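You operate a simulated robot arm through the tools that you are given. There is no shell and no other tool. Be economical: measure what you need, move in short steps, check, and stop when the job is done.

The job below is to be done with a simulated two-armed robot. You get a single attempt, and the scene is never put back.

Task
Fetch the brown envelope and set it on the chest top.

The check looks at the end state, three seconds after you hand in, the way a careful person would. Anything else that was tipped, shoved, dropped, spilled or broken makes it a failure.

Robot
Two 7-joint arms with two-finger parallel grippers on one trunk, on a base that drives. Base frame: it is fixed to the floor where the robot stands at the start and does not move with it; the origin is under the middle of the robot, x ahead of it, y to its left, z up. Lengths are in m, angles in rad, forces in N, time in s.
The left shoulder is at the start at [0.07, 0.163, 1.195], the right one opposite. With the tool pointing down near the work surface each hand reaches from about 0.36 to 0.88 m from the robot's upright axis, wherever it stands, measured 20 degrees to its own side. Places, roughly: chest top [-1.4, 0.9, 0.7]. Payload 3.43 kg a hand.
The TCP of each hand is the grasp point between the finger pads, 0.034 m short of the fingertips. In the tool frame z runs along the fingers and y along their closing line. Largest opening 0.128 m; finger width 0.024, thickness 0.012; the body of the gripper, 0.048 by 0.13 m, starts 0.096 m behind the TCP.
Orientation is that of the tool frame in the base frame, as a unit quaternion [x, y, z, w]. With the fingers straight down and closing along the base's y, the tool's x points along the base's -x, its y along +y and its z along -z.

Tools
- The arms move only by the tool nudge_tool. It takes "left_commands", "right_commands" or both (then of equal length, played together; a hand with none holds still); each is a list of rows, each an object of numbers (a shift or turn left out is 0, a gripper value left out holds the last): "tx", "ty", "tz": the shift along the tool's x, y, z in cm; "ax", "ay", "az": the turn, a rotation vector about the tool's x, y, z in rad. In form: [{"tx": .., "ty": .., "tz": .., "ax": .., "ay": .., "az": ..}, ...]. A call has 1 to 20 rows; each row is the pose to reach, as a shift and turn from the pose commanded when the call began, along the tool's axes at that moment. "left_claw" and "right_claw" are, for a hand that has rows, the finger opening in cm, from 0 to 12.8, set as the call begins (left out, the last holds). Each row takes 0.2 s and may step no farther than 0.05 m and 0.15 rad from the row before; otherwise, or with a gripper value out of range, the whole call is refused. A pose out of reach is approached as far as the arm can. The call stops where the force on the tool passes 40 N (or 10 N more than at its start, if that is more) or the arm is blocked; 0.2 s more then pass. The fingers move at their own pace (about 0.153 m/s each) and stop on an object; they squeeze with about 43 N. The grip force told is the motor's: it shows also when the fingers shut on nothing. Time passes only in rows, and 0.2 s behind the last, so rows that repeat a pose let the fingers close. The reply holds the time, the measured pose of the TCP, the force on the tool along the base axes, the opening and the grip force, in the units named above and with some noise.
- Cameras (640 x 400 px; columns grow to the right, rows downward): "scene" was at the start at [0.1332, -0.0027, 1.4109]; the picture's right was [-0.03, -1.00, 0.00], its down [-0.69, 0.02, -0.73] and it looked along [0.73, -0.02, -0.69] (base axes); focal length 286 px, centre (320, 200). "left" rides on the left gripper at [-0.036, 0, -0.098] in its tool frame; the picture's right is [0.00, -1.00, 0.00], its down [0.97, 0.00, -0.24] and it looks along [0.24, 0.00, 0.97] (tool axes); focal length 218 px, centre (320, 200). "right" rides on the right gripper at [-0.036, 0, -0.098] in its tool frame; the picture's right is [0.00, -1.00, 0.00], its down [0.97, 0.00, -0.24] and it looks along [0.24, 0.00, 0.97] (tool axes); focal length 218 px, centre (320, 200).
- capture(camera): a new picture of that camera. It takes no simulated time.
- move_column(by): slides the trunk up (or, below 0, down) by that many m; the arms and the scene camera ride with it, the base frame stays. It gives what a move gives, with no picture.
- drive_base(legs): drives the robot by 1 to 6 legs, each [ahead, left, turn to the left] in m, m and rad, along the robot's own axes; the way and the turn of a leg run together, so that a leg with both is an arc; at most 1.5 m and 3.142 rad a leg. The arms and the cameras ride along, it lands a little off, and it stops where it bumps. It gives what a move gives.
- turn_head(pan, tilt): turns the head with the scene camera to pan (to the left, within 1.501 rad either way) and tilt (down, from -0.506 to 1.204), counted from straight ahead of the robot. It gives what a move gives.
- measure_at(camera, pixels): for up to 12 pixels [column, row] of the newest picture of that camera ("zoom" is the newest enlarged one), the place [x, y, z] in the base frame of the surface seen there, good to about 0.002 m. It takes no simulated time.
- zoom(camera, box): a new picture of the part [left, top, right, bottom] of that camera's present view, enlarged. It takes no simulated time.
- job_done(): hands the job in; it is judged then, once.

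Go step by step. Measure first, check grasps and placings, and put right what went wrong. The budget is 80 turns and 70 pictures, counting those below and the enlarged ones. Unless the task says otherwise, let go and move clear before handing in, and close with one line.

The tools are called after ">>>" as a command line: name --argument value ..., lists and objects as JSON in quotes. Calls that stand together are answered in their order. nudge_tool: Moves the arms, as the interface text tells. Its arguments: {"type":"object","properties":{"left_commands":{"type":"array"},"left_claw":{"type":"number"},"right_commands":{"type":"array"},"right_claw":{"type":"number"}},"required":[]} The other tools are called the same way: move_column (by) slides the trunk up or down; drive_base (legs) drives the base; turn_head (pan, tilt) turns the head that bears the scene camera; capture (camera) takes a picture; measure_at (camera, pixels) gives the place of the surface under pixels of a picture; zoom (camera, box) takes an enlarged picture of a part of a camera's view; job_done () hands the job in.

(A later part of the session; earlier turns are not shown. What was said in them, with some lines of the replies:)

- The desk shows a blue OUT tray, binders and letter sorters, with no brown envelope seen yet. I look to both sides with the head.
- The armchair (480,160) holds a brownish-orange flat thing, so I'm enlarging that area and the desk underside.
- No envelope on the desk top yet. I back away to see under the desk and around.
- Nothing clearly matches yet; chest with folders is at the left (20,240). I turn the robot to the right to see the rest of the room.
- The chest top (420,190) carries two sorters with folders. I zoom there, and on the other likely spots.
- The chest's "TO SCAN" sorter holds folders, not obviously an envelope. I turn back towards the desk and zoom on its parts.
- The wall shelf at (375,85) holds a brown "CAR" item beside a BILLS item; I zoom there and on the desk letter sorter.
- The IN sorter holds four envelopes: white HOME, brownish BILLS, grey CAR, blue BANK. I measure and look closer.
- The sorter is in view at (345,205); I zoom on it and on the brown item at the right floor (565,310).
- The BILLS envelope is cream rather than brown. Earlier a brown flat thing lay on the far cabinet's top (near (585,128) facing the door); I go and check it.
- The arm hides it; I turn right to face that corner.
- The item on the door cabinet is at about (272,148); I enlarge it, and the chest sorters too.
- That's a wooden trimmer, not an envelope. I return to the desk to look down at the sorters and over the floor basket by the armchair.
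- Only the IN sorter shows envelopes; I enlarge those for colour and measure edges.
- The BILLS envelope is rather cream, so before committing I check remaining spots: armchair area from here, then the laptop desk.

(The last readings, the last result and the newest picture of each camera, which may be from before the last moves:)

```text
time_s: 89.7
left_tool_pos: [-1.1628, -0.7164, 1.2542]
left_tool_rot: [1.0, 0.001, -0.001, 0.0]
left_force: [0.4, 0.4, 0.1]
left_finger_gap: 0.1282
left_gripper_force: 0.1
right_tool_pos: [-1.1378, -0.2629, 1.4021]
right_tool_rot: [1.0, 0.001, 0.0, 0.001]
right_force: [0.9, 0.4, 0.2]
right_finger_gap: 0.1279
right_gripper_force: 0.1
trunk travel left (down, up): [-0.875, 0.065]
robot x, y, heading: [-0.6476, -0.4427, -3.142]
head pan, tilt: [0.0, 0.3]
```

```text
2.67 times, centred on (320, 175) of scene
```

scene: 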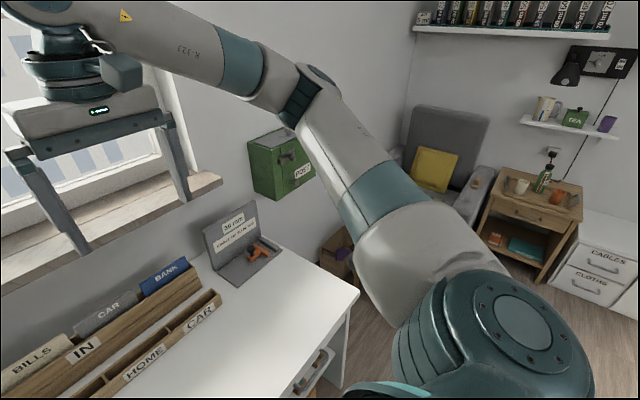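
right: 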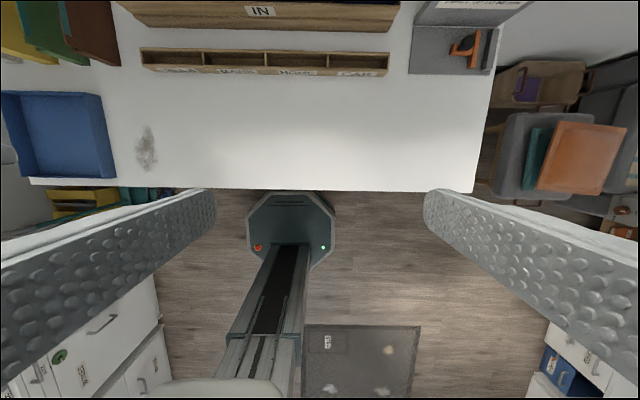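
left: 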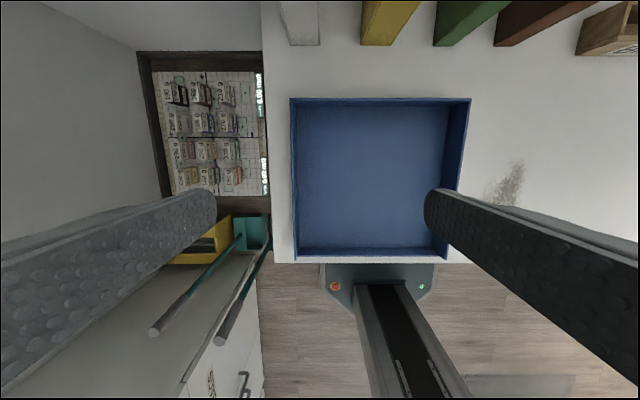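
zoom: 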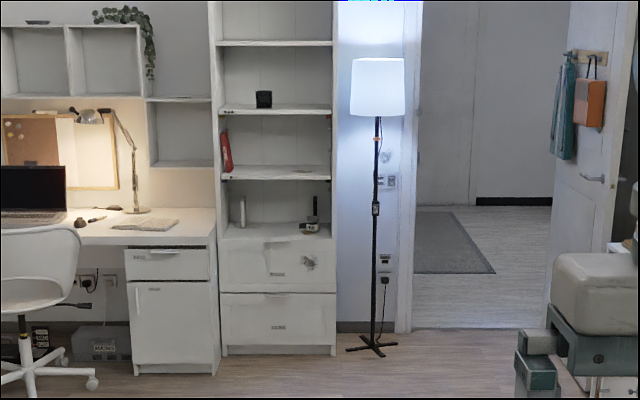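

Nothing brown there either (magazine on laptop desk). I check the under-desk shelf from low down, where flat RENT/ORDER items lie.

>>> drive_base --legs '[[0, 0, -3.141], [0.1, 0.2, 0]]'

>>> move_column --by -0.6

>>> turn_head --pan 0.0 --tilt 0.5

>>> capture --camera "scene"

```text
time_s: 98.8
left_tool_pos: [-0.0278, 0.016, 1.2555]
left_tool_rot: [0.008, 1.0, 0.0, 0.001]
left_force: [-0.3, -0.7, 0.5]
left_finger_gap: 0.128
left_gripper_force: 0.0
right_tool_pos: [-0.0638, -0.4387, 1.4028]
right_tool_rot: [0.009, 1.0, 0.001, 0.002]
right_force: [0.2, 0.1, -0.5]
right_finger_gap: 0.128
right_gripper_force: 0.1
trunk travel left (down, up): [-0.875, 0.065]
robot x, y, heading: [-0.541, -0.2457, -0.015]
head pan, tilt: [0.0, 0.3]
```

```text
refused: -0.6 is not a number from -0.4 to 0.4
```

```text
time_s: 99.6
left_tool_pos: [-0.0268, 0.0195, 1.2535]
left_tool_rot: [0.01, 1.0, 0.001, 0.0]
left_force: [1.1, 0.1, 0.5]
left_finger_gap: 0.128
left_gripper_force: 0.0
right_tool_pos: [-0.0606, -0.4338, 1.4025]
right_tool_rot: [0.009, 1.0, 0.0, 0.0]
right_force: [-0.3, -0.1, 0.0]
right_finger_gap: 0.128
right_gripper_force: 0.0
trunk travel left (down, up): [-0.875, 0.065]
robot x, y, heading: [-0.5436, -0.2478, -0.015]
head pan, tilt: [0.0, 0.499]
```

```text
32 pictures are left
```

scene: 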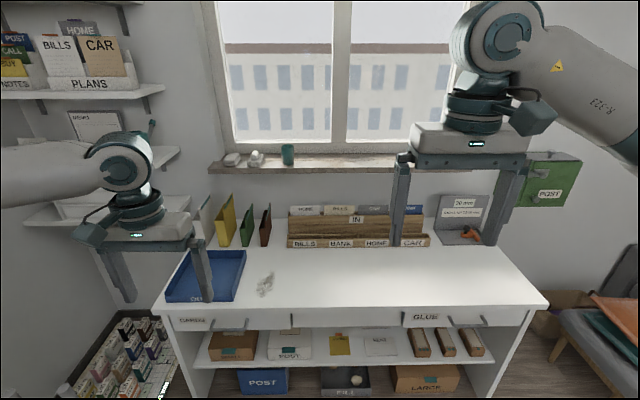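

I lower the trunk in two steps and zoom under the desk.

>>> move_column --by -0.4

>>> turn_head --pan 0.0 --tilt 0.5

>>> zoom --camera "scene" --box '[160, 170, 520, 395]'

```text
time_s: 103.4
left_tool_pos: [-0.0267, 0.0184, 0.8555]
left_tool_rot: [0.009, 1.0, 0.0, 0.0]
left_force: [-0.9, -0.1, -0.1]
left_finger_gap: 0.1281
left_gripper_force: 0.1
right_tool_pos: [-0.0614, -0.4344, 1.0019]
right_tool_rot: [0.009, 1.0, 0.001, -0.001]
right_force: [0.8, -0.1, 0.4]
right_finger_gap: 0.1277
right_gripper_force: 0.0
trunk travel left (down, up): [-0.475, 0.465]
robot x, y, heading: [-0.5453, -0.2472, -0.021]
head pan, tilt: [0.0, 0.499]
```

```text
time_s: 104.0
left_tool_pos: [-0.0281, 0.0188, 0.8546]
left_tool_rot: [0.008, 1.0, 0.0, 0.0]
left_force: [-0.4, 0.2, -0.6]
left_finger_gap: 0.1278
left_gripper_force: 0.1
right_tool_pos: [-0.0602, -0.4342, 1.0017]
right_tool_rot: [0.009, 1.0, 0.0, 0.0]
right_force: [-0.1, 0.1, -0.6]
right_finger_gap: 0.1279
right_gripper_force: 0.0
trunk travel left (down, up): [-0.475, 0.465]
robot x, y, heading: [-0.5438, -0.2444, -0.02]
head pan, tilt: [0.0, 0.499]
```

```text
1.78 times, centred on (340, 282) of scene
```

zoom: 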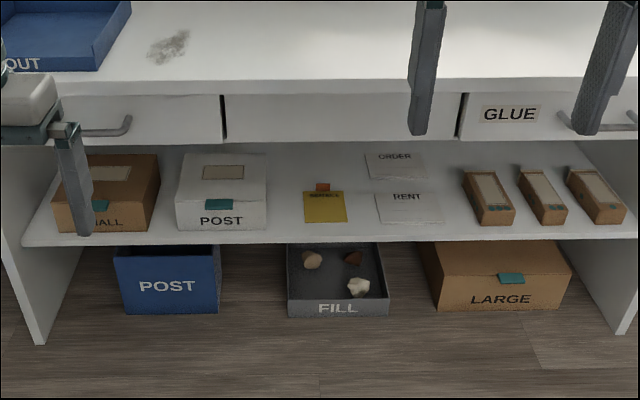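

Nothing there. I take a close look at the standing wedge-shaped items left of the sorter, one of which is truly brown.

>>> move_column --by 0.4

>>> turn_head --pan 0.25 --tilt 0.5

>>> zoom --camera "scene" --box '[250, 160, 410, 260]'

```text
time_s: 107.8
left_tool_pos: [-0.0275, 0.0185, 1.2537]
left_tool_rot: [0.009, 1.0, 0.0, 0.0]
left_force: [-0.2, 0.0, 0.9]
left_finger_gap: 0.1281
left_gripper_force: 0.1
right_tool_pos: [-0.0627, -0.4343, 1.4025]
right_tool_rot: [0.009, 1.0, 0.0, 0.0]
right_force: [-0.9, -0.1, -0.3]
right_finger_gap: 0.128
right_gripper_force: 0.1
trunk travel left (down, up): [-0.875, 0.065]
robot x, y, heading: [-0.5505, -0.2423, -0.013]
head pan, tilt: [0.0, 0.499]
```

```text
time_s: 108.6
left_tool_pos: [-0.0278, 0.0188, 1.2527]
left_tool_rot: [0.009, 1.0, 0.0, 0.0]
left_force: [0.0, -0.2, -0.3]
left_finger_gap: 0.128
left_gripper_force: 0.2
right_tool_pos: [-0.0601, -0.4345, 1.4021]
right_tool_rot: [0.008, 1.0, 0.001, 0.0]
right_force: [-1.0, 0.3, -1.4]
right_finger_gap: 0.1279
right_gripper_force: 0.1
trunk travel left (down, up): [-0.875, 0.065]
robot x, y, heading: [-0.5454, -0.2442, -0.015]
head pan, tilt: [0.25, 0.499]
```

```text
4.00 times, centred on (330, 210) of scene
```

zoom: 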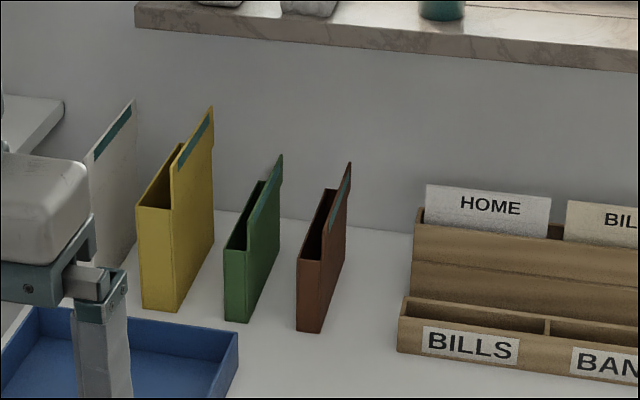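

These are envelopes: upright, open-topped, with a sealing strip on the flap. The brown one is at (325,250) in the zoom. I measure it.

>>> measure_at --camera "zoom" --pixels '[[299, 262], [320, 262], [309, 290], [300, 327], [318, 329], [327, 270], [340, 240], [348, 172], [332, 200], [345, 265], [233, 290], [265, 260]]'

>>> drive_base --legs '[[0.5, 0, 0.015]]'

>>> turn_head --pan 0.4 --tilt 0.8

>>> capture --camera "scene"

>>> capture --camera "left"

```text
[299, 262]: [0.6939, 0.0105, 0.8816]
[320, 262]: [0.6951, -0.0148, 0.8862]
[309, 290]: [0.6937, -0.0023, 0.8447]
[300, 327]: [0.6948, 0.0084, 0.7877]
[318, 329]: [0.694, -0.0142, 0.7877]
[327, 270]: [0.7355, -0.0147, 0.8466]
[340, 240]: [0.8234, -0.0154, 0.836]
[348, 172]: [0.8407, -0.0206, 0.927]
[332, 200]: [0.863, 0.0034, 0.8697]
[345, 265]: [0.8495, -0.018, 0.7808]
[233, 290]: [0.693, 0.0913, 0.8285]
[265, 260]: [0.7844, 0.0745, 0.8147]
```

```text
time_s: 111.5
left_tool_pos: [0.466, 0.0231, 1.2548]
left_tool_rot: [-0.001, 1.0, 0.0, 0.001]
left_force: [0.0, 0.2, 1.1]
left_finger_gap: 0.128
left_gripper_force: 0.1
right_tool_pos: [0.4386, -0.4299, 1.4031]
right_tool_rot: [0.0, 1.0, 0.0, 0.001]
right_force: [0.7, -0.8, 0.9]
right_finger_gap: 0.128
right_gripper_force: 0.1
trunk travel left (down, up): [-0.875, 0.065]
robot x, y, heading: [-0.0449, -0.2538, -0.004]
head pan, tilt: [0.25, 0.499]
```

```text
time_s: 112.3
left_tool_pos: [0.4685, 0.0234, 1.2538]
left_tool_rot: [0.001, 1.0, 0.0, 0.0]
left_force: [-0.3, -0.7, -0.6]
left_finger_gap: 0.1278
left_gripper_force: 0.1
right_tool_pos: [0.4415, -0.4311, 1.4013]
right_tool_rot: [0.0, 1.0, 0.0, 0.0]
right_force: [0.5, 0.1, 0.3]
right_finger_gap: 0.1281
right_gripper_force: 0.0
trunk travel left (down, up): [-0.875, 0.065]
robot x, y, heading: [-0.0447, -0.246, 0.0]
head pan, tilt: [0.4, 0.799]
```

```text
29 pictures are left
```

scene: 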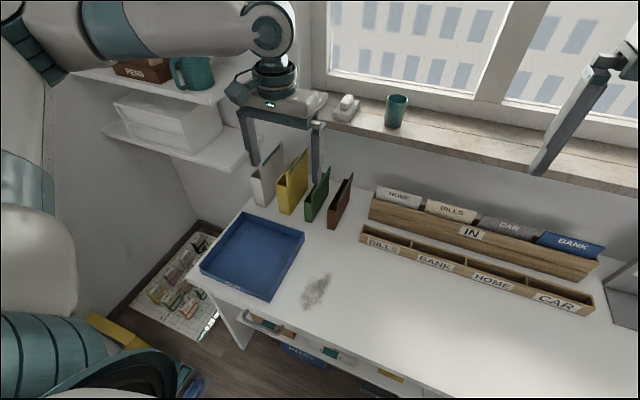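

```text
28 pictures are left
```

left: 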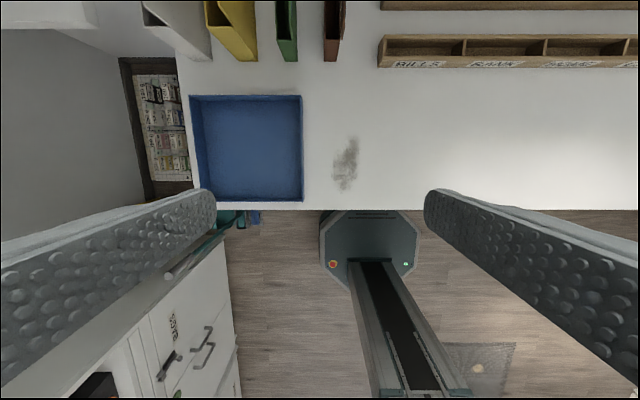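

The brown envelope spans x 0.694–0.86, y −0.018–0.010, body top 0.885, flap to about 0.93. I measure the neighbours and the sill, and get the trunk to working height and base closer.

>>> measure_at --camera "scene" --pixels '[[350, 176], [335, 205], [330, 225], [326, 172], [318, 185], [345, 190], [355, 122], [400, 140], [395, 98], [371, 210], [362, 237]]'

>>> zoom --camera "scene" --box '[270, 140, 398, 220]'

>>> move_column --by -0.15

>>> drive_base --legs '[[0.05, 0, 0]]'

```text
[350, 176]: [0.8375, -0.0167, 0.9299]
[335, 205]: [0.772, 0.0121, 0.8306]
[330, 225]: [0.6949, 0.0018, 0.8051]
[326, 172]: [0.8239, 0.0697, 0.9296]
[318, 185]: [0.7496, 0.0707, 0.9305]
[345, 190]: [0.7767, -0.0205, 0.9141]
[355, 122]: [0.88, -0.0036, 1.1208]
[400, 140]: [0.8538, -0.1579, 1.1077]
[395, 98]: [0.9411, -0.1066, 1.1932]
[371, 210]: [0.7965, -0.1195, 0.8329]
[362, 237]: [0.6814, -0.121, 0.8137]
```

```text
5.00 times, centred on (334, 180) of scene
```

zoom: 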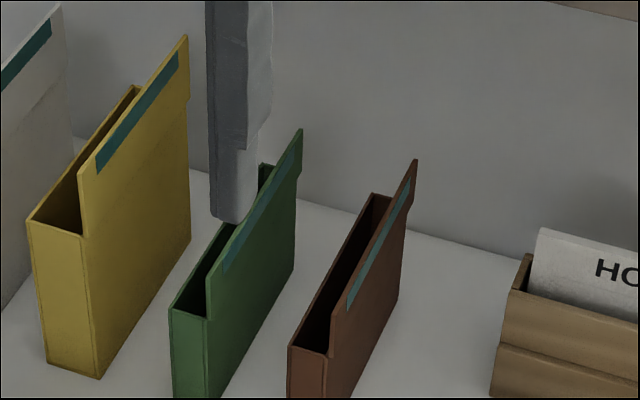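

```text
time_s: 114.1
left_tool_pos: [0.4675, 0.0229, 1.1042]
left_tool_rot: [0.001, 1.0, 0.0, 0.0]
left_force: [-1.0, 0.4, 0.1]
left_finger_gap: 0.1278
left_gripper_force: 0.0
right_tool_pos: [0.4405, -0.431, 1.2519]
right_tool_rot: [0.0, 1.0, 0.0, 0.0]
right_force: [0.3, 0.1, -0.3]
right_finger_gap: 0.1278
right_gripper_force: 0.0
trunk travel left (down, up): [-0.725, 0.215]
robot x, y, heading: [-0.0477, -0.2498, 0.0]
head pan, tilt: [0.4, 0.799]
```

```text
time_s: 115.0
left_tool_pos: [0.5117, 0.0236, 1.1067]
left_tool_rot: [-0.001, 1.0, 0.0, 0.002]
left_force: [-0.9, 0.7, 0.5]
left_finger_gap: 0.128
left_gripper_force: 0.0
right_tool_pos: [0.485, -0.4308, 1.2537]
right_tool_rot: [0.0, 1.0, 0.0, 0.002]
right_force: [-0.6, 0.0, 1.0]
right_finger_gap: 0.1282
right_gripper_force: 0.1
trunk travel left (down, up): [-0.725, 0.215]
robot x, y, heading: [0.0041, -0.2451, 0.001]
head pan, tilt: [0.4, 0.799]
```

I move the left hand above the envelope (x 0.74, y −0.004), fingers half open, and check.

>>> nudge_tool --left_commands '[{"tx": -4.5, "ty": -0.6}, {"tx": -9, "ty": -1.2}, {"tx": -13.5, "ty": -1.8}, {"tx": -18, "ty": -2.4}, {"tx": -22.8, "ty": -2.8}, {"tx": -22.8, "ty": -2.8, "tz": 4.5}, {"tx": -22.8, "ty": -2.8, "tz": 8}, {"tx": -22.8, "ty": -2.8, "tz": 8}]' --left_claw 7.5

>>> capture --camera "left"

>>> capture --camera "scene"

```text
time_s: 116.8
left_tool_pos: [0.7437, -0.0055, 1.0259]
left_tool_rot: [0.001, 1.0, 0.0, 0.0]
left_force: [0.1, -0.7, -0.2]
left_finger_gap: 0.0746
left_gripper_force: 0.0
right_tool_pos: [0.4898, -0.4312, 1.2522]
right_tool_rot: [0.0, 1.0, 0.0, 0.0]
right_force: [0.3, 0.6, 0.4]
right_finger_gap: 0.1277
right_gripper_force: 0.0
trunk travel left (down, up): [-0.725, 0.215]
robot x, y, heading: [0.0022, -0.2528, -0.002]
head pan, tilt: [0.4, 0.799]
```

```text
26 pictures are left
```

left: 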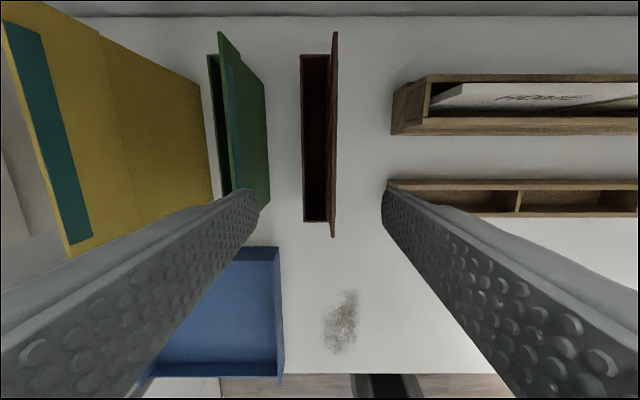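

```text
25 pictures are left
```

scene: 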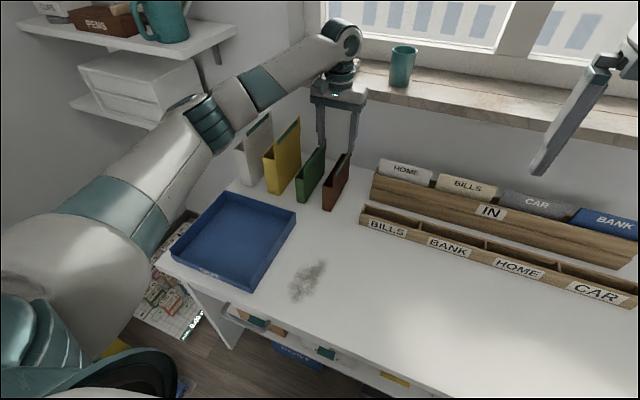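

Fingers straddle the envelope with clearance on both sides. I descend to z ≈ 0.862.

>>> nudge_tool --left_commands '[{"tz": 4, "ty": 0.1}, {"tz": 8, "ty": 0.1}, {"tz": 11, "ty": 0.1}, {"tz": 14, "ty": 0.1}, {"tz": 16.4, "ty": 0.1}, {"tz": 16.4, "ty": 0.1}]' --left_claw 6.5

>>> capture --camera "left"

>>> zoom --camera "scene" --box '[230, 80, 422, 200]'

```text
time_s: 118.2
left_tool_pos: [0.7422, -0.003, 0.8594]
left_tool_rot: [0.0, 1.0, 0.0, 0.001]
left_force: [0.7, -1.2, -0.4]
left_finger_gap: 0.0651
left_gripper_force: 0.0
right_tool_pos: [0.4903, -0.4293, 1.2523]
right_tool_rot: [0.0, 1.0, 0.0, 0.001]
right_force: [-0.1, -0.3, 0.6]
right_finger_gap: 0.1282
right_gripper_force: 0.1
trunk travel left (down, up): [-0.725, 0.215]
robot x, y, heading: [0.0008, -0.2487, -0.006]
head pan, tilt: [0.4, 0.799]
```

```text
24 pictures are left
```

left: 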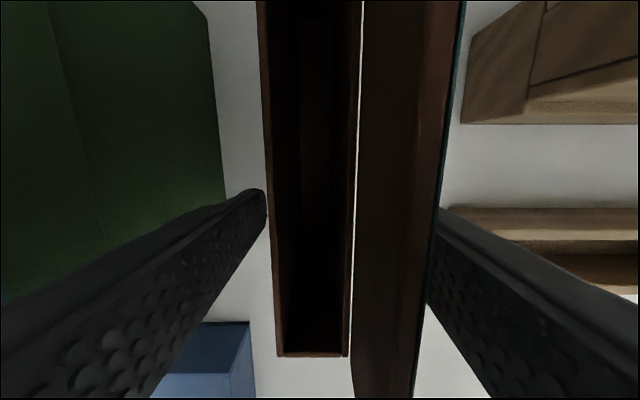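

```text
3.33 times, centred on (326, 140) of scene
```

zoom: 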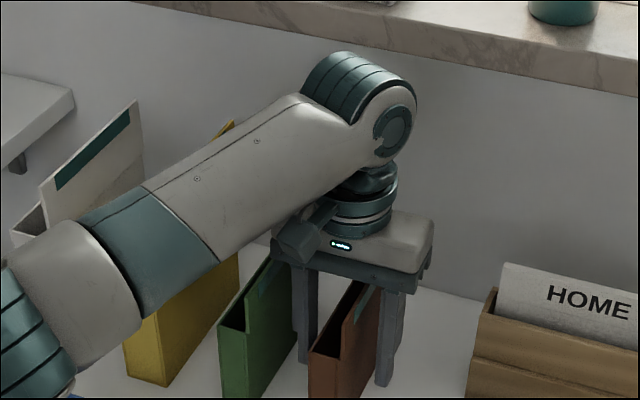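

No contact, fingers on either side. I close gently.

>>> nudge_tool --left_commands '[{"tz": 0}, {"tz": 0}, {"tz": 0}, {"tz": 0}]' --left_claw 1.5

```text
time_s: 119.2
left_tool_pos: [0.7435, -0.0031, 0.8608]
left_tool_rot: [0.0, 1.0, 0.0, 0.001]
left_force: [0.4, 0.4, 1.1]
left_finger_gap: 0.0328
left_gripper_force: 42.9
right_tool_pos: [0.4897, -0.4308, 1.253]
right_tool_rot: [0.0, 1.0, 0.0, 0.0]
right_force: [-0.1, 0.2, -0.6]
right_finger_gap: 0.1282
right_gripper_force: 0.0
trunk travel left (down, up): [-0.725, 0.215]
robot x, y, heading: [0.0018, -0.2506, -0.0]
head pan, tilt: [0.4, 0.799]
```

It grips at 3.3 cm with 43 N. I lift straight up and look.

>>> nudge_tool --left_commands '[{"tz": -3}, {"tz": -6}, {"tz": -10}, {"tz": -14}, {"tz": -18}, {"tz": -20}, {"tz": -20}]'

>>> capture --camera "scene"

```text
time_s: 120.8
left_tool_pos: [0.7428, -0.0026, 1.0609]
left_tool_rot: [0.0, 1.0, 0.0, 0.0]
left_force: [-11.8, -1.9, -12.8]
left_finger_gap: 0.0321
left_gripper_force: 43.1
right_tool_pos: [0.4891, -0.43, 1.252]
right_tool_rot: [0.0, 1.0, 0.0, -0.001]
right_force: [0.6, 0.0, -1.6]
right_finger_gap: 0.1278
right_gripper_force: 0.0
trunk travel left (down, up): [-0.725, 0.215]
robot x, y, heading: [0.0021, -0.2518, 0.0]
head pan, tilt: [0.4, 0.799]
```

```text
22 pictures are left
```

scene: 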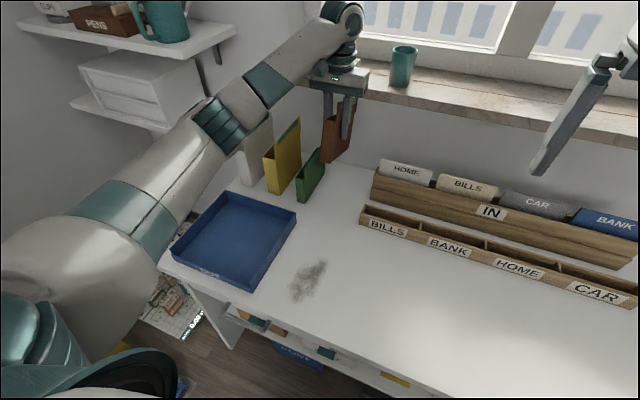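

The envelope's far end is touching the sill (force −12 N). I lower 5 cm, then draw back towards the robot.

>>> nudge_tool --left_commands '[{"tz": 3}, {"tz": 5}, {"tz": 5}]'

>>> zoom --camera "scene" --box '[230, 60, 422, 180]'

```text
time_s: 121.6
left_tool_pos: [0.7448, -0.0043, 1.0123]
left_tool_rot: [0.0, 1.0, 0.0, 0.001]
left_force: [0.1, 0.1, -1.6]
left_finger_gap: 0.0323
left_gripper_force: 43.4
right_tool_pos: [0.4895, -0.4301, 1.2519]
right_tool_rot: [0.0, 1.0, 0.0, 0.0]
right_force: [-0.2, 0.4, 0.1]
right_finger_gap: 0.1282
right_gripper_force: 0.1
trunk travel left (down, up): [-0.725, 0.215]
robot x, y, heading: [0.0008, -0.2466, 0.006]
head pan, tilt: [0.4, 0.799]
```

```text
3.33 times, centred on (326, 120) of scene
```

zoom: 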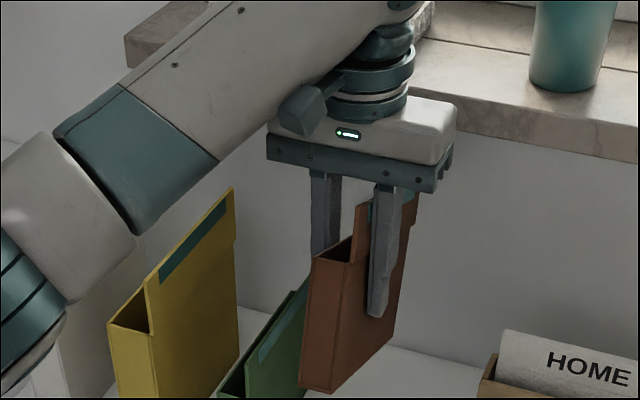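

Free of the sill. I pull it back over the desk, raise it and inspect.

>>> nudge_tool --left_commands '[{"tx": 4}, {"tx": 8}, {"tx": 12, "tz": -2}, {"tx": 16, "tz": -5}, {"tx": 20, "tz": -9}, {"tx": 24, "tz": -12}, {"tx": 24, "tz": -12}]'

>>> turn_head --pan 0.5 --tilt 0.6

>>> capture --camera "scene"

```text
refused: row 5 steps farther than a row can; nothing moved
```

```text
time_s: 122.3
left_tool_pos: [0.7442, -0.0024, 1.0116]
left_tool_rot: [0.0, 1.0, 0.0, 0.0]
left_force: [0.1, 0.6, -0.6]
left_finger_gap: 0.032
left_gripper_force: 43.2
right_tool_pos: [0.4907, -0.4301, 1.2523]
right_tool_rot: [0.001, 1.0, 0.0, 0.0]
right_force: [-0.4, -0.5, 0.5]
right_finger_gap: 0.1279
right_gripper_force: 0.0
trunk travel left (down, up): [-0.725, 0.215]
robot x, y, heading: [0.0006, -0.25, -0.003]
head pan, tilt: [0.499, 0.6]
```

```text
20 pictures are left
```

scene: 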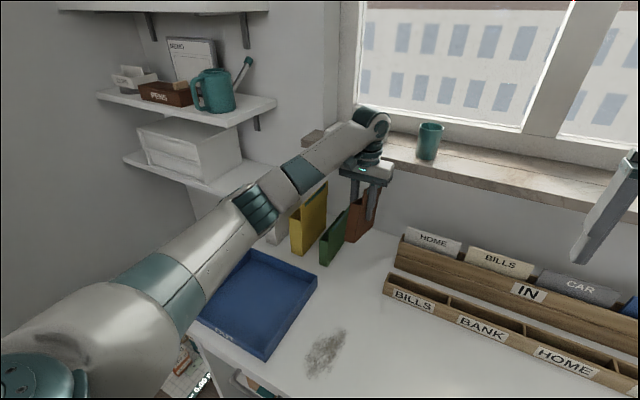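

Row step was too big; I repeat with smaller ones.

>>> nudge_tool --left_commands '[{"tx": 4}, {"tx": 8}, {"tx": 12, "tz": -2}, {"tx": 15.5, "tz": -4.5}, {"tx": 18.5, "tz": -7.5}, {"tx": 21.5, "tz": -10}, {"tx": 24, "tz": -12}, {"tx": 24, "tz": -12}]'

>>> zoom --camera "scene" --box '[240, 100, 480, 250]'

```text
time_s: 124.1
left_tool_pos: [0.5035, -0.0031, 1.1298]
left_tool_rot: [0.0, 1.0, 0.0, 0.0]
left_force: [-0.1, -0.6, -1.1]
left_finger_gap: 0.0322
left_gripper_force: 43.5
right_tool_pos: [0.4913, -0.4302, 1.2515]
right_tool_rot: [0.0, 1.0, 0.0, 0.0]
right_force: [-0.6, -0.9, 0.1]
right_finger_gap: 0.1279
right_gripper_force: 0.1
trunk travel left (down, up): [-0.725, 0.215]
robot x, y, heading: [-0.0012, -0.2475, -0.003]
head pan, tilt: [0.499, 0.6]
```

```text
2.67 times, centred on (360, 175) of scene
```

zoom: 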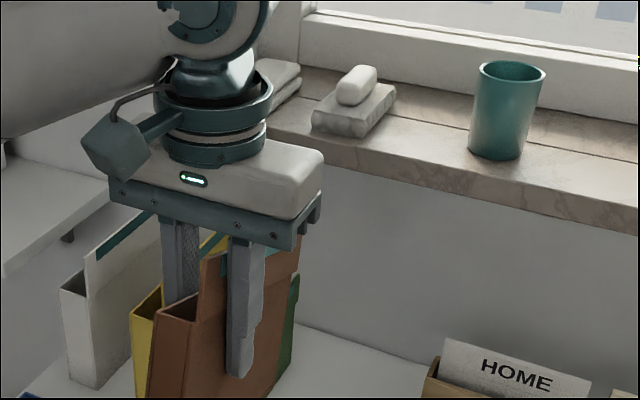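

The envelope is held securely. I back off from the desk, and turn left in open space to face the chest.

>>> drive_base --legs '[[-0.7, 0, 0], [-0.4, -0.25, 0], [0, 0, 1.571]]'

>>> turn_head --pan 0.15 --tilt 0.5

>>> capture --camera "scene"

```text
time_s: 134.2
left_tool_pos: [-1.3516, 0.0081, 1.13]
left_tool_rot: [-0.703, 0.711, 0.0, 0.001]
left_force: [0.7, -0.2, -0.5]
left_finger_gap: 0.0313
left_gripper_force: 43.4
right_tool_pos: [-0.9243, -0.0091, 1.2535]
right_tool_rot: [-0.704, 0.71, 0.0, -0.001]
right_force: [-0.2, 0.1, 0.7]
right_finger_gap: 0.1279
right_gripper_force: 0.1
trunk travel left (down, up): [-0.725, 0.215]
robot x, y, heading: [-1.1123, -0.4977, 1.56]
head pan, tilt: [0.499, 0.6]
```

```text
time_s: 135.1
left_tool_pos: [-1.3517, 0.0085, 1.1302]
left_tool_rot: [-0.703, 0.711, 0.0, 0.0]
left_force: [0.0, 0.2, -0.7]
left_finger_gap: 0.0312
left_gripper_force: 42.8
right_tool_pos: [-0.9254, -0.0094, 1.2532]
right_tool_rot: [-0.703, 0.711, 0.0, 0.0]
right_force: [-0.1, -0.3, 0.4]
right_finger_gap: 0.1277
right_gripper_force: 0.0
trunk travel left (down, up): [-0.725, 0.215]
robot x, y, heading: [-1.1122, -0.4927, 1.563]
head pan, tilt: [0.15, 0.499]
```

```text
18 pictures are left
```

scene: 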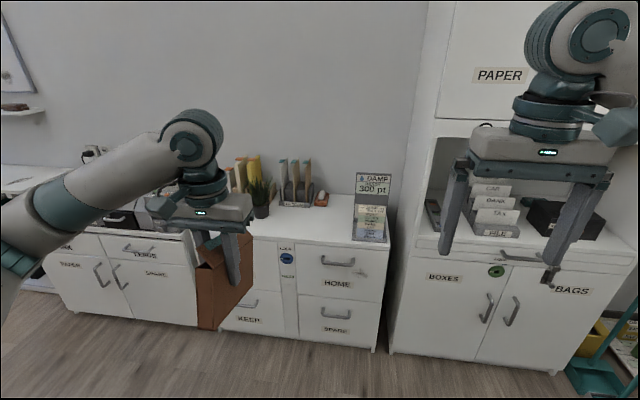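

The chest is ahead; free top area is in front of the TO SCAN sorter around (300,222). I measure the top and its items, plus the envelope's edges.

>>> measure_at --camera "scene" --pixels '[[385, 243], [256, 237], [300, 222], [340, 228], [283, 204], [312, 206], [320, 203], [353, 238], [262, 215], [198, 326], [218, 326], [250, 300]]'

>>> zoom --camera "scene" --box '[160, 140, 400, 290]'

>>> capture --camera "left"

```text
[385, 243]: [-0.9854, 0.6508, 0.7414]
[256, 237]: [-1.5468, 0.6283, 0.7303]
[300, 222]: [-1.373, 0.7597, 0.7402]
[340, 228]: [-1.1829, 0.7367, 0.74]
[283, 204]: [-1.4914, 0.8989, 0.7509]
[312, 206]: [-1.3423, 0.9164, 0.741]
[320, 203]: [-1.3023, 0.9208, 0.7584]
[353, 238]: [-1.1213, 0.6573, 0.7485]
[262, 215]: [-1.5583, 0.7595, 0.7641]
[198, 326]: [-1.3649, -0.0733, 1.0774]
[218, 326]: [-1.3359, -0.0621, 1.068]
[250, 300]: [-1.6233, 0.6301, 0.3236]
```

```text
2.67 times, centred on (280, 215) of scene
```

zoom: 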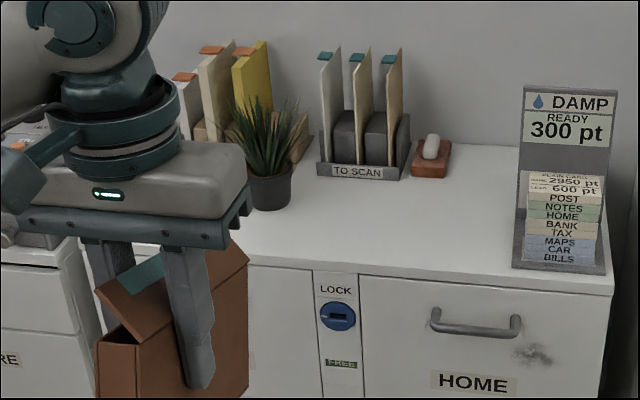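

```text
16 pictures are left
```

left: 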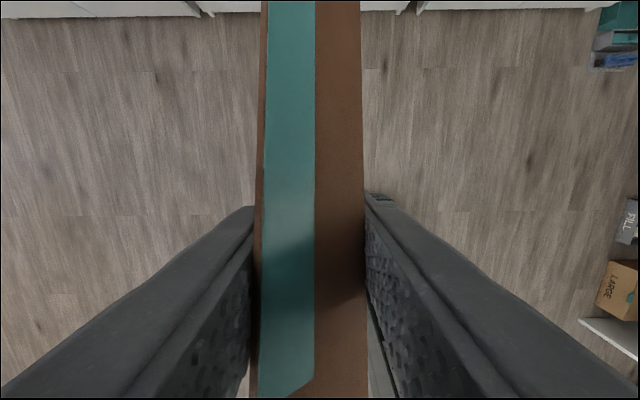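

The near lower corner sits only 0.053 below the TCP and 0.08 towards me: the sill contact rotated the envelope about 25° (far end down). I tilt the hand to level it and re-check.

>>> nudge_tool --left_commands '[{"ay": -0.14}, {"ay": -0.28}, {"ay": -0.42}, {"ay": -0.42}]'

>>> zoom --camera "scene" --box '[120, 180, 360, 330]'

```text
time_s: 136.1
left_tool_pos: [-1.3526, 0.0091, 1.1304]
left_tool_rot: [-0.688, 0.695, 0.147, 0.149]
left_force: [0.0, 0.8, -1.0]
left_finger_gap: 0.0311
left_gripper_force: 42.9
right_tool_pos: [-0.9252, -0.009, 1.2519]
right_tool_rot: [-0.704, 0.71, 0.0, 0.0]
right_force: [0.0, -0.3, 0.6]
right_finger_gap: 0.1279
right_gripper_force: 0.0
trunk travel left (down, up): [-0.725, 0.215]
robot x, y, heading: [-1.1087, -0.4959, 1.56]
head pan, tilt: [0.15, 0.499]
```

```text
2.67 times, centred on (240, 255) of scene
```

zoom: 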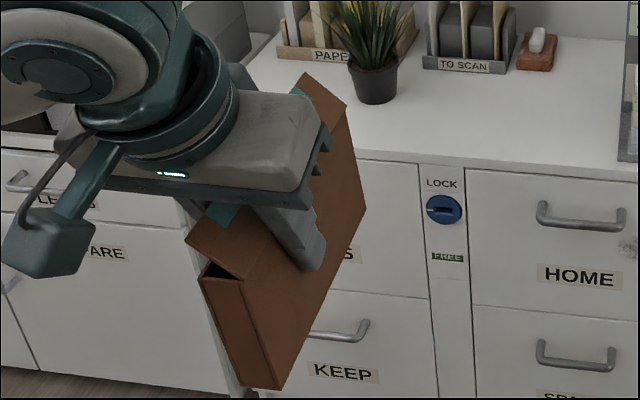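

I measure its right face's edges to get the actual tilt.

>>> measure_at --camera "zoom" --pixels '[[277, 383], [245, 380], [363, 205], [340, 255], [320, 300], [205, 282], [240, 290], [236, 276], [345, 112], [268, 320]]'

```text
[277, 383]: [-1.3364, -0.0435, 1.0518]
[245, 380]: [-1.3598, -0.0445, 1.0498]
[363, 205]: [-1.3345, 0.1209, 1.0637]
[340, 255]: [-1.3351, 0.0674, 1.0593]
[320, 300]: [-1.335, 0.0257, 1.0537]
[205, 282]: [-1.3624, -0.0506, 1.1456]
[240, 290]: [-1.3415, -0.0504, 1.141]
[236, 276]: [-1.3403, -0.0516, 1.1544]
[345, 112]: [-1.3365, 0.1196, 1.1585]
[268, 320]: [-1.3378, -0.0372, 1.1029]
```

Bottom edge rises only 0.08 rad towards the far end; I correct that, pull the right hand back, and check the cabinet front depth.

>>> nudge_tool --left_commands '[{"ay": 0.03}, {"ay": 0.07}, {"ay": 0.07}]' --right_commands '[{"tx": 4}, {"tx": 8}, {"tx": 10}]'

>>> capture --camera "scene"

>>> measure_at --camera "scene" --pixels '[[440, 60], [425, 260], [440, 300], [446, 105]]'

```text
time_s: 136.9
left_tool_pos: [-1.3514, 0.0081, 1.1293]
left_tool_rot: [-0.693, 0.7, 0.122, 0.124]
left_force: [-0.1, -0.5, -1.3]
left_finger_gap: 0.0312
left_gripper_force: 42.6
right_tool_pos: [-0.9274, -0.1099, 1.2508]
right_tool_rot: [-0.704, 0.71, 0.0, 0.001]
right_force: [0.0, -0.4, 0.1]
right_finger_gap: 0.1279
right_gripper_force: 0.1
trunk travel left (down, up): [-0.725, 0.215]
robot x, y, heading: [-1.1155, -0.496, 1.56]
head pan, tilt: [0.15, 0.499]
```

```text
14 pictures are left
```

scene: 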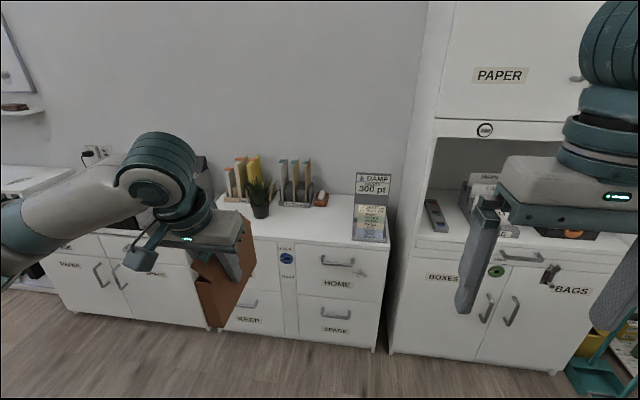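

```text
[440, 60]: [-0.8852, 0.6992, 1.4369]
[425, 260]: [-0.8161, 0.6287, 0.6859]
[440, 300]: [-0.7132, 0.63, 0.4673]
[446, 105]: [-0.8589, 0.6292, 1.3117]
```

Clear. I drive forward 0.5 m.

>>> drive_base --legs '[[0.52, 0, 0.01]]'

>>> turn_head --pan 0.3 --tilt 0.75

>>> capture --camera "scene"

```text
time_s: 139.9
left_tool_pos: [-1.3553, 0.5295, 1.131]
left_tool_rot: [0.696, -0.696, -0.124, -0.124]
left_force: [-0.2, 0.3, -0.8]
left_finger_gap: 0.0313
left_gripper_force: 43.2
right_tool_pos: [-0.9284, 0.4171, 1.2515]
right_tool_rot: [-0.707, 0.707, 0.0, 0.0]
right_force: [0.2, -0.3, -0.9]
right_finger_gap: 0.1278
right_gripper_force: 0.0
trunk travel left (down, up): [-0.725, 0.215]
robot x, y, heading: [-1.1104, 0.0313, 1.572]
head pan, tilt: [0.15, 0.499]
```

```text
time_s: 140.7
left_tool_pos: [-1.3548, 0.5304, 1.1303]
left_tool_rot: [-0.696, 0.696, 0.124, 0.124]
left_force: [0.4, 0.5, -0.7]
left_finger_gap: 0.0314
left_gripper_force: 42.8
right_tool_pos: [-0.9291, 0.4182, 1.2519]
right_tool_rot: [0.708, -0.707, 0.0, 0.0]
right_force: [-0.4, 0.4, -0.7]
right_finger_gap: 0.1279
right_gripper_force: 0.1
trunk travel left (down, up): [-0.725, 0.215]
robot x, y, heading: [-1.1094, 0.0302, 1.57]
head pan, tilt: [0.3, 0.75]
```

```text
13 pictures are left
```

scene: 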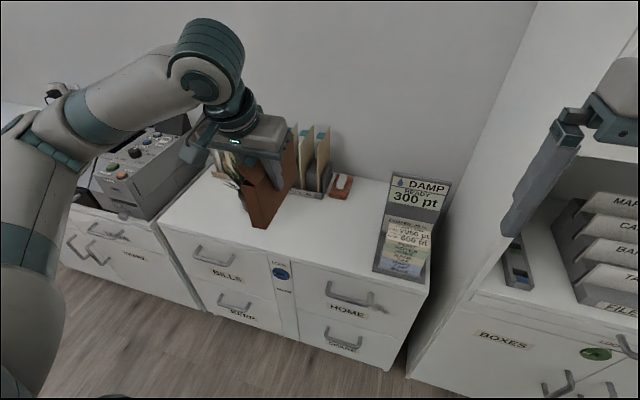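

Good view. I move over the free spot (x −1.315, y 0.735) at height first, then part way down.

>>> nudge_tool --left_commands '[{"tx": -3.85, "tz": 1.41, "ty": -0.8}, {"tx": -7.7, "tz": 2.81, "ty": -1.6}, {"tx": -11.55, "tz": 4.22, "ty": -2.4}, {"tx": -15.4, "tz": 5.62, "ty": -3.2}, {"tx": -19.25, "tz": 7.03, "ty": -4}, {"tx": -17.9, "tz": 10.8, "ty": -4}, {"tx": -16.5, "tz": 14.5, "ty": -4}, {"tx": -15.1, "tz": 18.3, "ty": -4}, {"tx": -13.8, "tz": 22.05, "ty": -4}, {"tx": -12.4, "tz": 25.8, "ty": -4}, {"tx": -12.4, "tz": 25.8, "ty": -4}]'

>>> zoom --camera "scene" --box '[160, 100, 480, 300]'

```text
time_s: 143.1
left_tool_pos: [-1.3142, 0.7344, 0.9306]
left_tool_rot: [0.697, -0.696, -0.123, -0.124]
left_force: [0.6, -0.2, 0.1]
left_finger_gap: 0.0315
left_gripper_force: 43.2
right_tool_pos: [-0.927, 0.4175, 1.2516]
right_tool_rot: [0.707, -0.707, -0.001, 0.0]
right_force: [-0.4, -0.3, 0.1]
right_finger_gap: 0.1277
right_gripper_force: 0.2
trunk travel left (down, up): [-0.725, 0.215]
robot x, y, heading: [-1.1077, 0.0274, 1.57]
head pan, tilt: [0.3, 0.75]
```

```text
2.00 times, centred on (320, 200) of scene
```

zoom: 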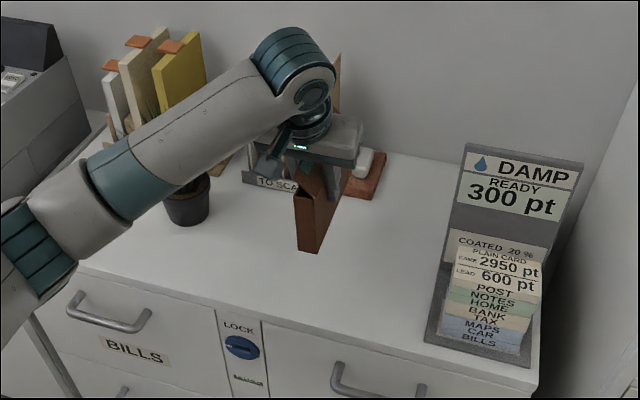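

The forearm passes close to the plant at (190,200); I measure its clearance and the envelope before going lower.

>>> measure_at --camera "zoom" --pixels '[[190, 215], [195, 180], [180, 160], [150, 185], [215, 150], [210, 90], [300, 250], [318, 252], [337, 200], [298, 200], [260, 170], [120, 215]]'

>>> capture --camera "right"

```text
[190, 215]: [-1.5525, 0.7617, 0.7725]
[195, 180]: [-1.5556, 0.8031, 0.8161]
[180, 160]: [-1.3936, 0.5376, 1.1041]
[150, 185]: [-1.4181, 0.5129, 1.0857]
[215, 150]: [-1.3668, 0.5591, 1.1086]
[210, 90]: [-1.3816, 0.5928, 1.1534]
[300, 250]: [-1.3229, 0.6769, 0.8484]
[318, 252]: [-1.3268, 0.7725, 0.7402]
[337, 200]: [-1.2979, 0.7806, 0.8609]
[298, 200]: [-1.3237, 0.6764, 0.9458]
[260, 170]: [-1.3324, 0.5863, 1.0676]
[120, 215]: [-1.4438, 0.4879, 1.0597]
```

```text
11 pictures are left
```

right: 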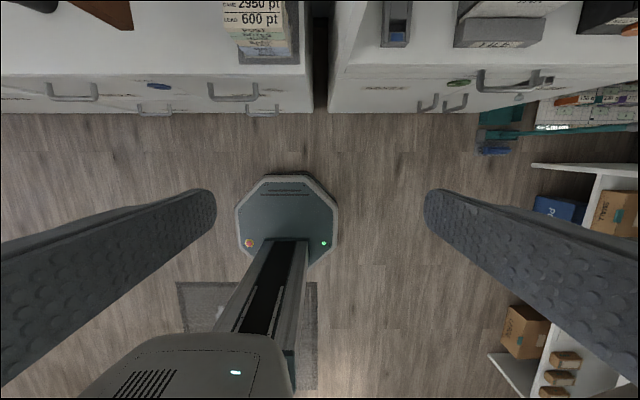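

Forearm is 15 cm clear of the plant. Near bottom is at 0.848, so about 10.8 cm to go; I descend slowly to contact.

>>> nudge_tool --left_commands '[{"tx": 1.37, "tz": 3.76}, {"tx": 2.74, "tz": 7.51}, {"tx": 3.26, "tz": 8.92}, {"tx": 3.43, "tz": 9.39}, {"tx": 3.53, "tz": 9.67}, {"tx": 3.64, "tz": 9.95}, {"tx": 3.64, "tz": 9.95}]'

>>> zoom --camera "scene" --box '[240, 140, 400, 240]'

```text
time_s: 144.7
left_tool_pos: [-1.3145, 0.7347, 0.8243]
left_tool_rot: [0.697, -0.696, -0.123, -0.123]
left_force: [-0.3, 0.4, 0.4]
left_finger_gap: 0.0313
left_gripper_force: 43.1
right_tool_pos: [-0.9277, 0.4178, 1.2522]
right_tool_rot: [-0.707, 0.707, 0.001, 0.002]
right_force: [-0.4, 0.2, -0.1]
right_finger_gap: 0.1279
right_gripper_force: 0.0
trunk travel left (down, up): [-0.725, 0.215]
robot x, y, heading: [-1.1055, 0.027, 1.579]
head pan, tilt: [0.3, 0.75]
```

```text
4.00 times, centred on (320, 190) of scene
```

zoom: 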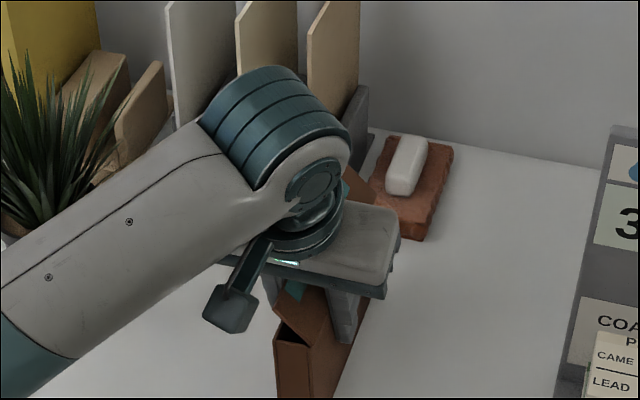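

No contact yet; I ease down in 2 mm steps.

>>> nudge_tool --left_commands '[{"tx": 0.07, "tz": 0.19}, {"tx": 0.14, "tz": 0.38}, {"tx": 0.2, "tz": 0.56}, {"tx": 0.2, "tz": 0.56}]'

>>> zoom --camera "scene" --box '[260, 190, 420, 290]'

```text
time_s: 145.7
left_tool_pos: [-1.313, 0.7355, 0.8239]
left_tool_rot: [0.696, -0.695, -0.127, -0.127]
left_force: [2.0, 5.5, 31.9]
left_finger_gap: 0.0311
left_gripper_force: 42.9
right_tool_pos: [-0.9267, 0.4156, 1.2535]
right_tool_rot: [0.707, -0.707, -0.002, -0.001]
right_force: [-0.9, -0.9, -0.1]
right_finger_gap: 0.1279
right_gripper_force: 0.1
trunk travel left (down, up): [-0.725, 0.215]
robot x, y, heading: [-1.1089, 0.0278, 1.571]
head pan, tilt: [0.3, 0.75]
```

```text
4.00 times, centred on (340, 240) of scene
```

zoom: 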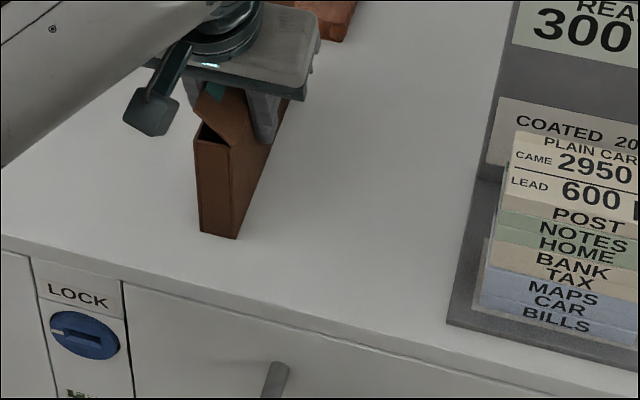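

It touches down with 32 N. I relieve by 5 mm and then open the fingers.

>>> nudge_tool --left_commands '[{"tx": -0.17, "tz": -0.47}, {"tx": -0.17, "tz": -0.47}]'

>>> nudge_tool --left_commands '[{"tz": 0}, {"tz": 0}, {"tz": 0}]' --left_claw 7

>>> zoom --camera "scene" --box '[240, 160, 400, 260]'

>>> capture --camera "left"

```text
time_s: 146.3
left_tool_pos: [-1.3141, 0.7336, 0.8228]
left_tool_rot: [-0.696, 0.696, 0.123, 0.123]
left_force: [1.8, 4.3, 15.6]
left_finger_gap: 0.0311
left_gripper_force: 43.2
right_tool_pos: [-0.9273, 0.4162, 1.2518]
right_tool_rot: [-0.707, 0.707, 0.0, 0.0]
right_force: [0.3, 0.7, 0.2]
right_finger_gap: 0.128
right_gripper_force: 0.1
trunk travel left (down, up): [-0.725, 0.215]
robot x, y, heading: [-1.1096, 0.0266, 1.57]
head pan, tilt: [0.3, 0.75]
```

```text
time_s: 147.1
left_tool_pos: [-1.3152, 0.7355, 0.8233]
left_tool_rot: [0.697, -0.696, -0.122, -0.122]
left_force: [0.2, 0.0, 0.1]
left_finger_gap: 0.0698
left_gripper_force: 0.1
right_tool_pos: [-0.927, 0.4179, 1.2513]
right_tool_rot: [-0.707, 0.708, 0.0, 0.0]
right_force: [-0.6, -0.4, 0.3]
right_finger_gap: 0.1279
right_gripper_force: 0.1
trunk travel left (down, up): [-0.725, 0.215]
robot x, y, heading: [-1.1087, 0.0271, 1.568]
head pan, tilt: [0.3, 0.75]
```

```text
4.00 times, centred on (320, 210) of scene
```

zoom: 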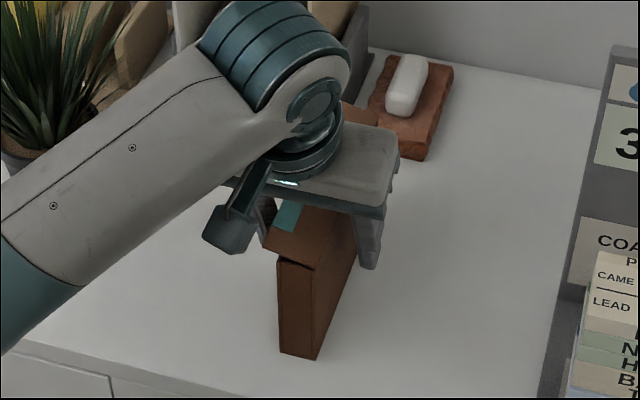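

```text
7 pictures are left
```

left: 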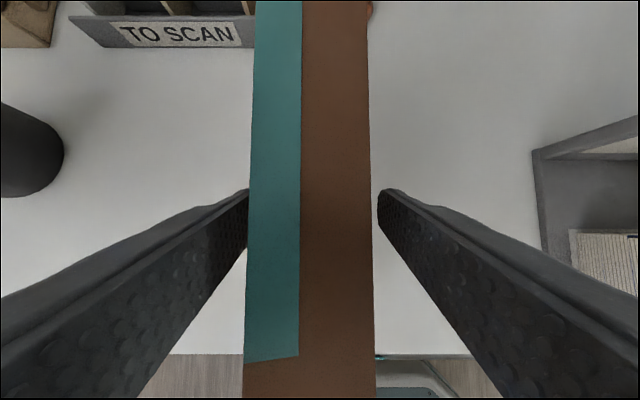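

The envelope stands upright by itself with its flap folded over. I open wider so the flap isn't caught, then back out along the fingers.

>>> nudge_tool --left_commands '[{"tz": 0}, {"tz": 0}, {"tz": -2}, {"tz": -5}, {"tz": -9}, {"tz": -13}, {"tz": -17}, {"tz": -21}, {"tz": -25}]' --left_claw 11.5

>>> capture --camera "scene"

```text
time_s: 149.1
left_tool_pos: [-1.314, 0.6488, 1.0596]
left_tool_rot: [-0.696, 0.697, 0.122, 0.123]
left_force: [-0.3, -0.1, 0.0]
left_finger_gap: 0.1149
left_gripper_force: 0.1
right_tool_pos: [-0.9273, 0.4163, 1.2519]
right_tool_rot: [0.707, -0.707, 0.0, -0.001]
right_force: [0.7, -0.3, -0.2]
right_finger_gap: 0.1281
right_gripper_force: 0.0
trunk travel left (down, up): [-0.725, 0.215]
robot x, y, heading: [-1.1096, 0.0283, 1.573]
head pan, tilt: [0.3, 0.75]
```

```text
6 pictures are left
```

scene: 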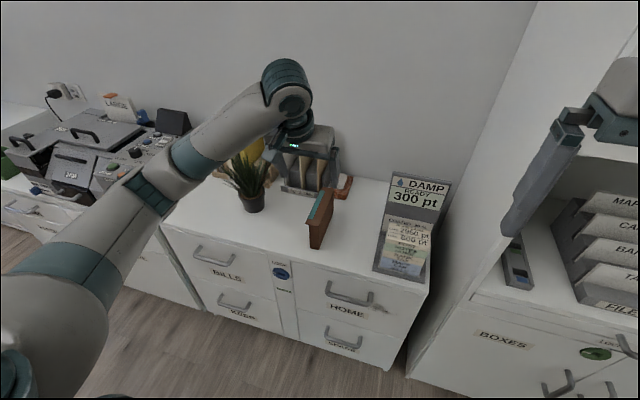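

The envelope stands on the chest top at (320,220). I back the robot away and take a final close look.

>>> drive_base --legs '[[-0.4, 0, 0]]'

>>> turn_head --pan 0.1 --tilt 0.5

>>> zoom --camera "scene" --box '[160, 130, 420, 292]'

```text
time_s: 151.6
left_tool_pos: [-1.313, 0.2471, 1.0595]
left_tool_rot: [-0.696, 0.697, 0.123, 0.123]
left_force: [-0.3, -0.7, 0.1]
left_finger_gap: 0.115
left_gripper_force: 0.1
right_tool_pos: [-0.927, 0.0154, 1.2501]
right_tool_rot: [-0.706, 0.708, 0.0, 0.001]
right_force: [0.0, 0.4, 0.3]
right_finger_gap: 0.128
right_gripper_force: 0.0
trunk travel left (down, up): [-0.725, 0.215]
robot x, y, heading: [-1.1071, -0.3708, 1.568]
head pan, tilt: [0.3, 0.75]
```

```text
time_s: 152.4
left_tool_pos: [-1.3136, 0.2476, 1.0599]
left_tool_rot: [-0.696, 0.697, 0.123, 0.123]
left_force: [0.0, 0.4, 0.6]
left_finger_gap: 0.115
left_gripper_force: 0.1
right_tool_pos: [-0.927, 0.0136, 1.252]
right_tool_rot: [-0.706, 0.708, 0.0, 0.001]
right_force: [0.1, -0.1, -1.1]
right_finger_gap: 0.128
right_gripper_force: 0.0
trunk travel left (down, up): [-0.725, 0.215]
robot x, y, heading: [-1.1101, -0.376, 1.57]
head pan, tilt: [0.099, 0.499]
```

```text
2.46 times, centred on (290, 211) of scene
```

zoom: 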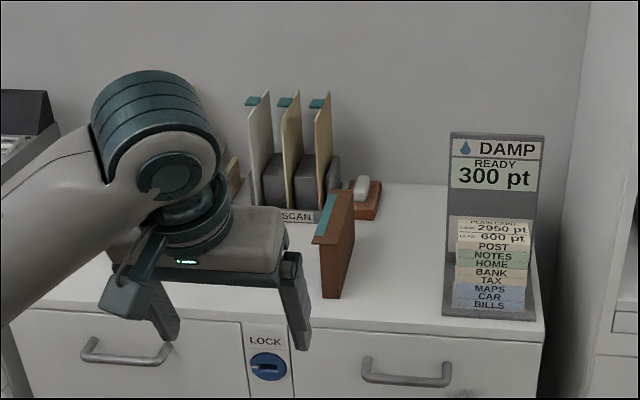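

The brown envelope stands steadily on the chest top at (335,245), clear of everything, and the hands are clear. I hand in.

>>> job_done

```text
The job is handed in.
```

The brown envelope is standing upright on the chest top, released and clear of the other things there, and I saw nothing else moved. Its flap got folded over the opening while it was carried. While being lifted it also pressed against the window sill and tilted about 25° in the grip, so I levelled it before setting it down.
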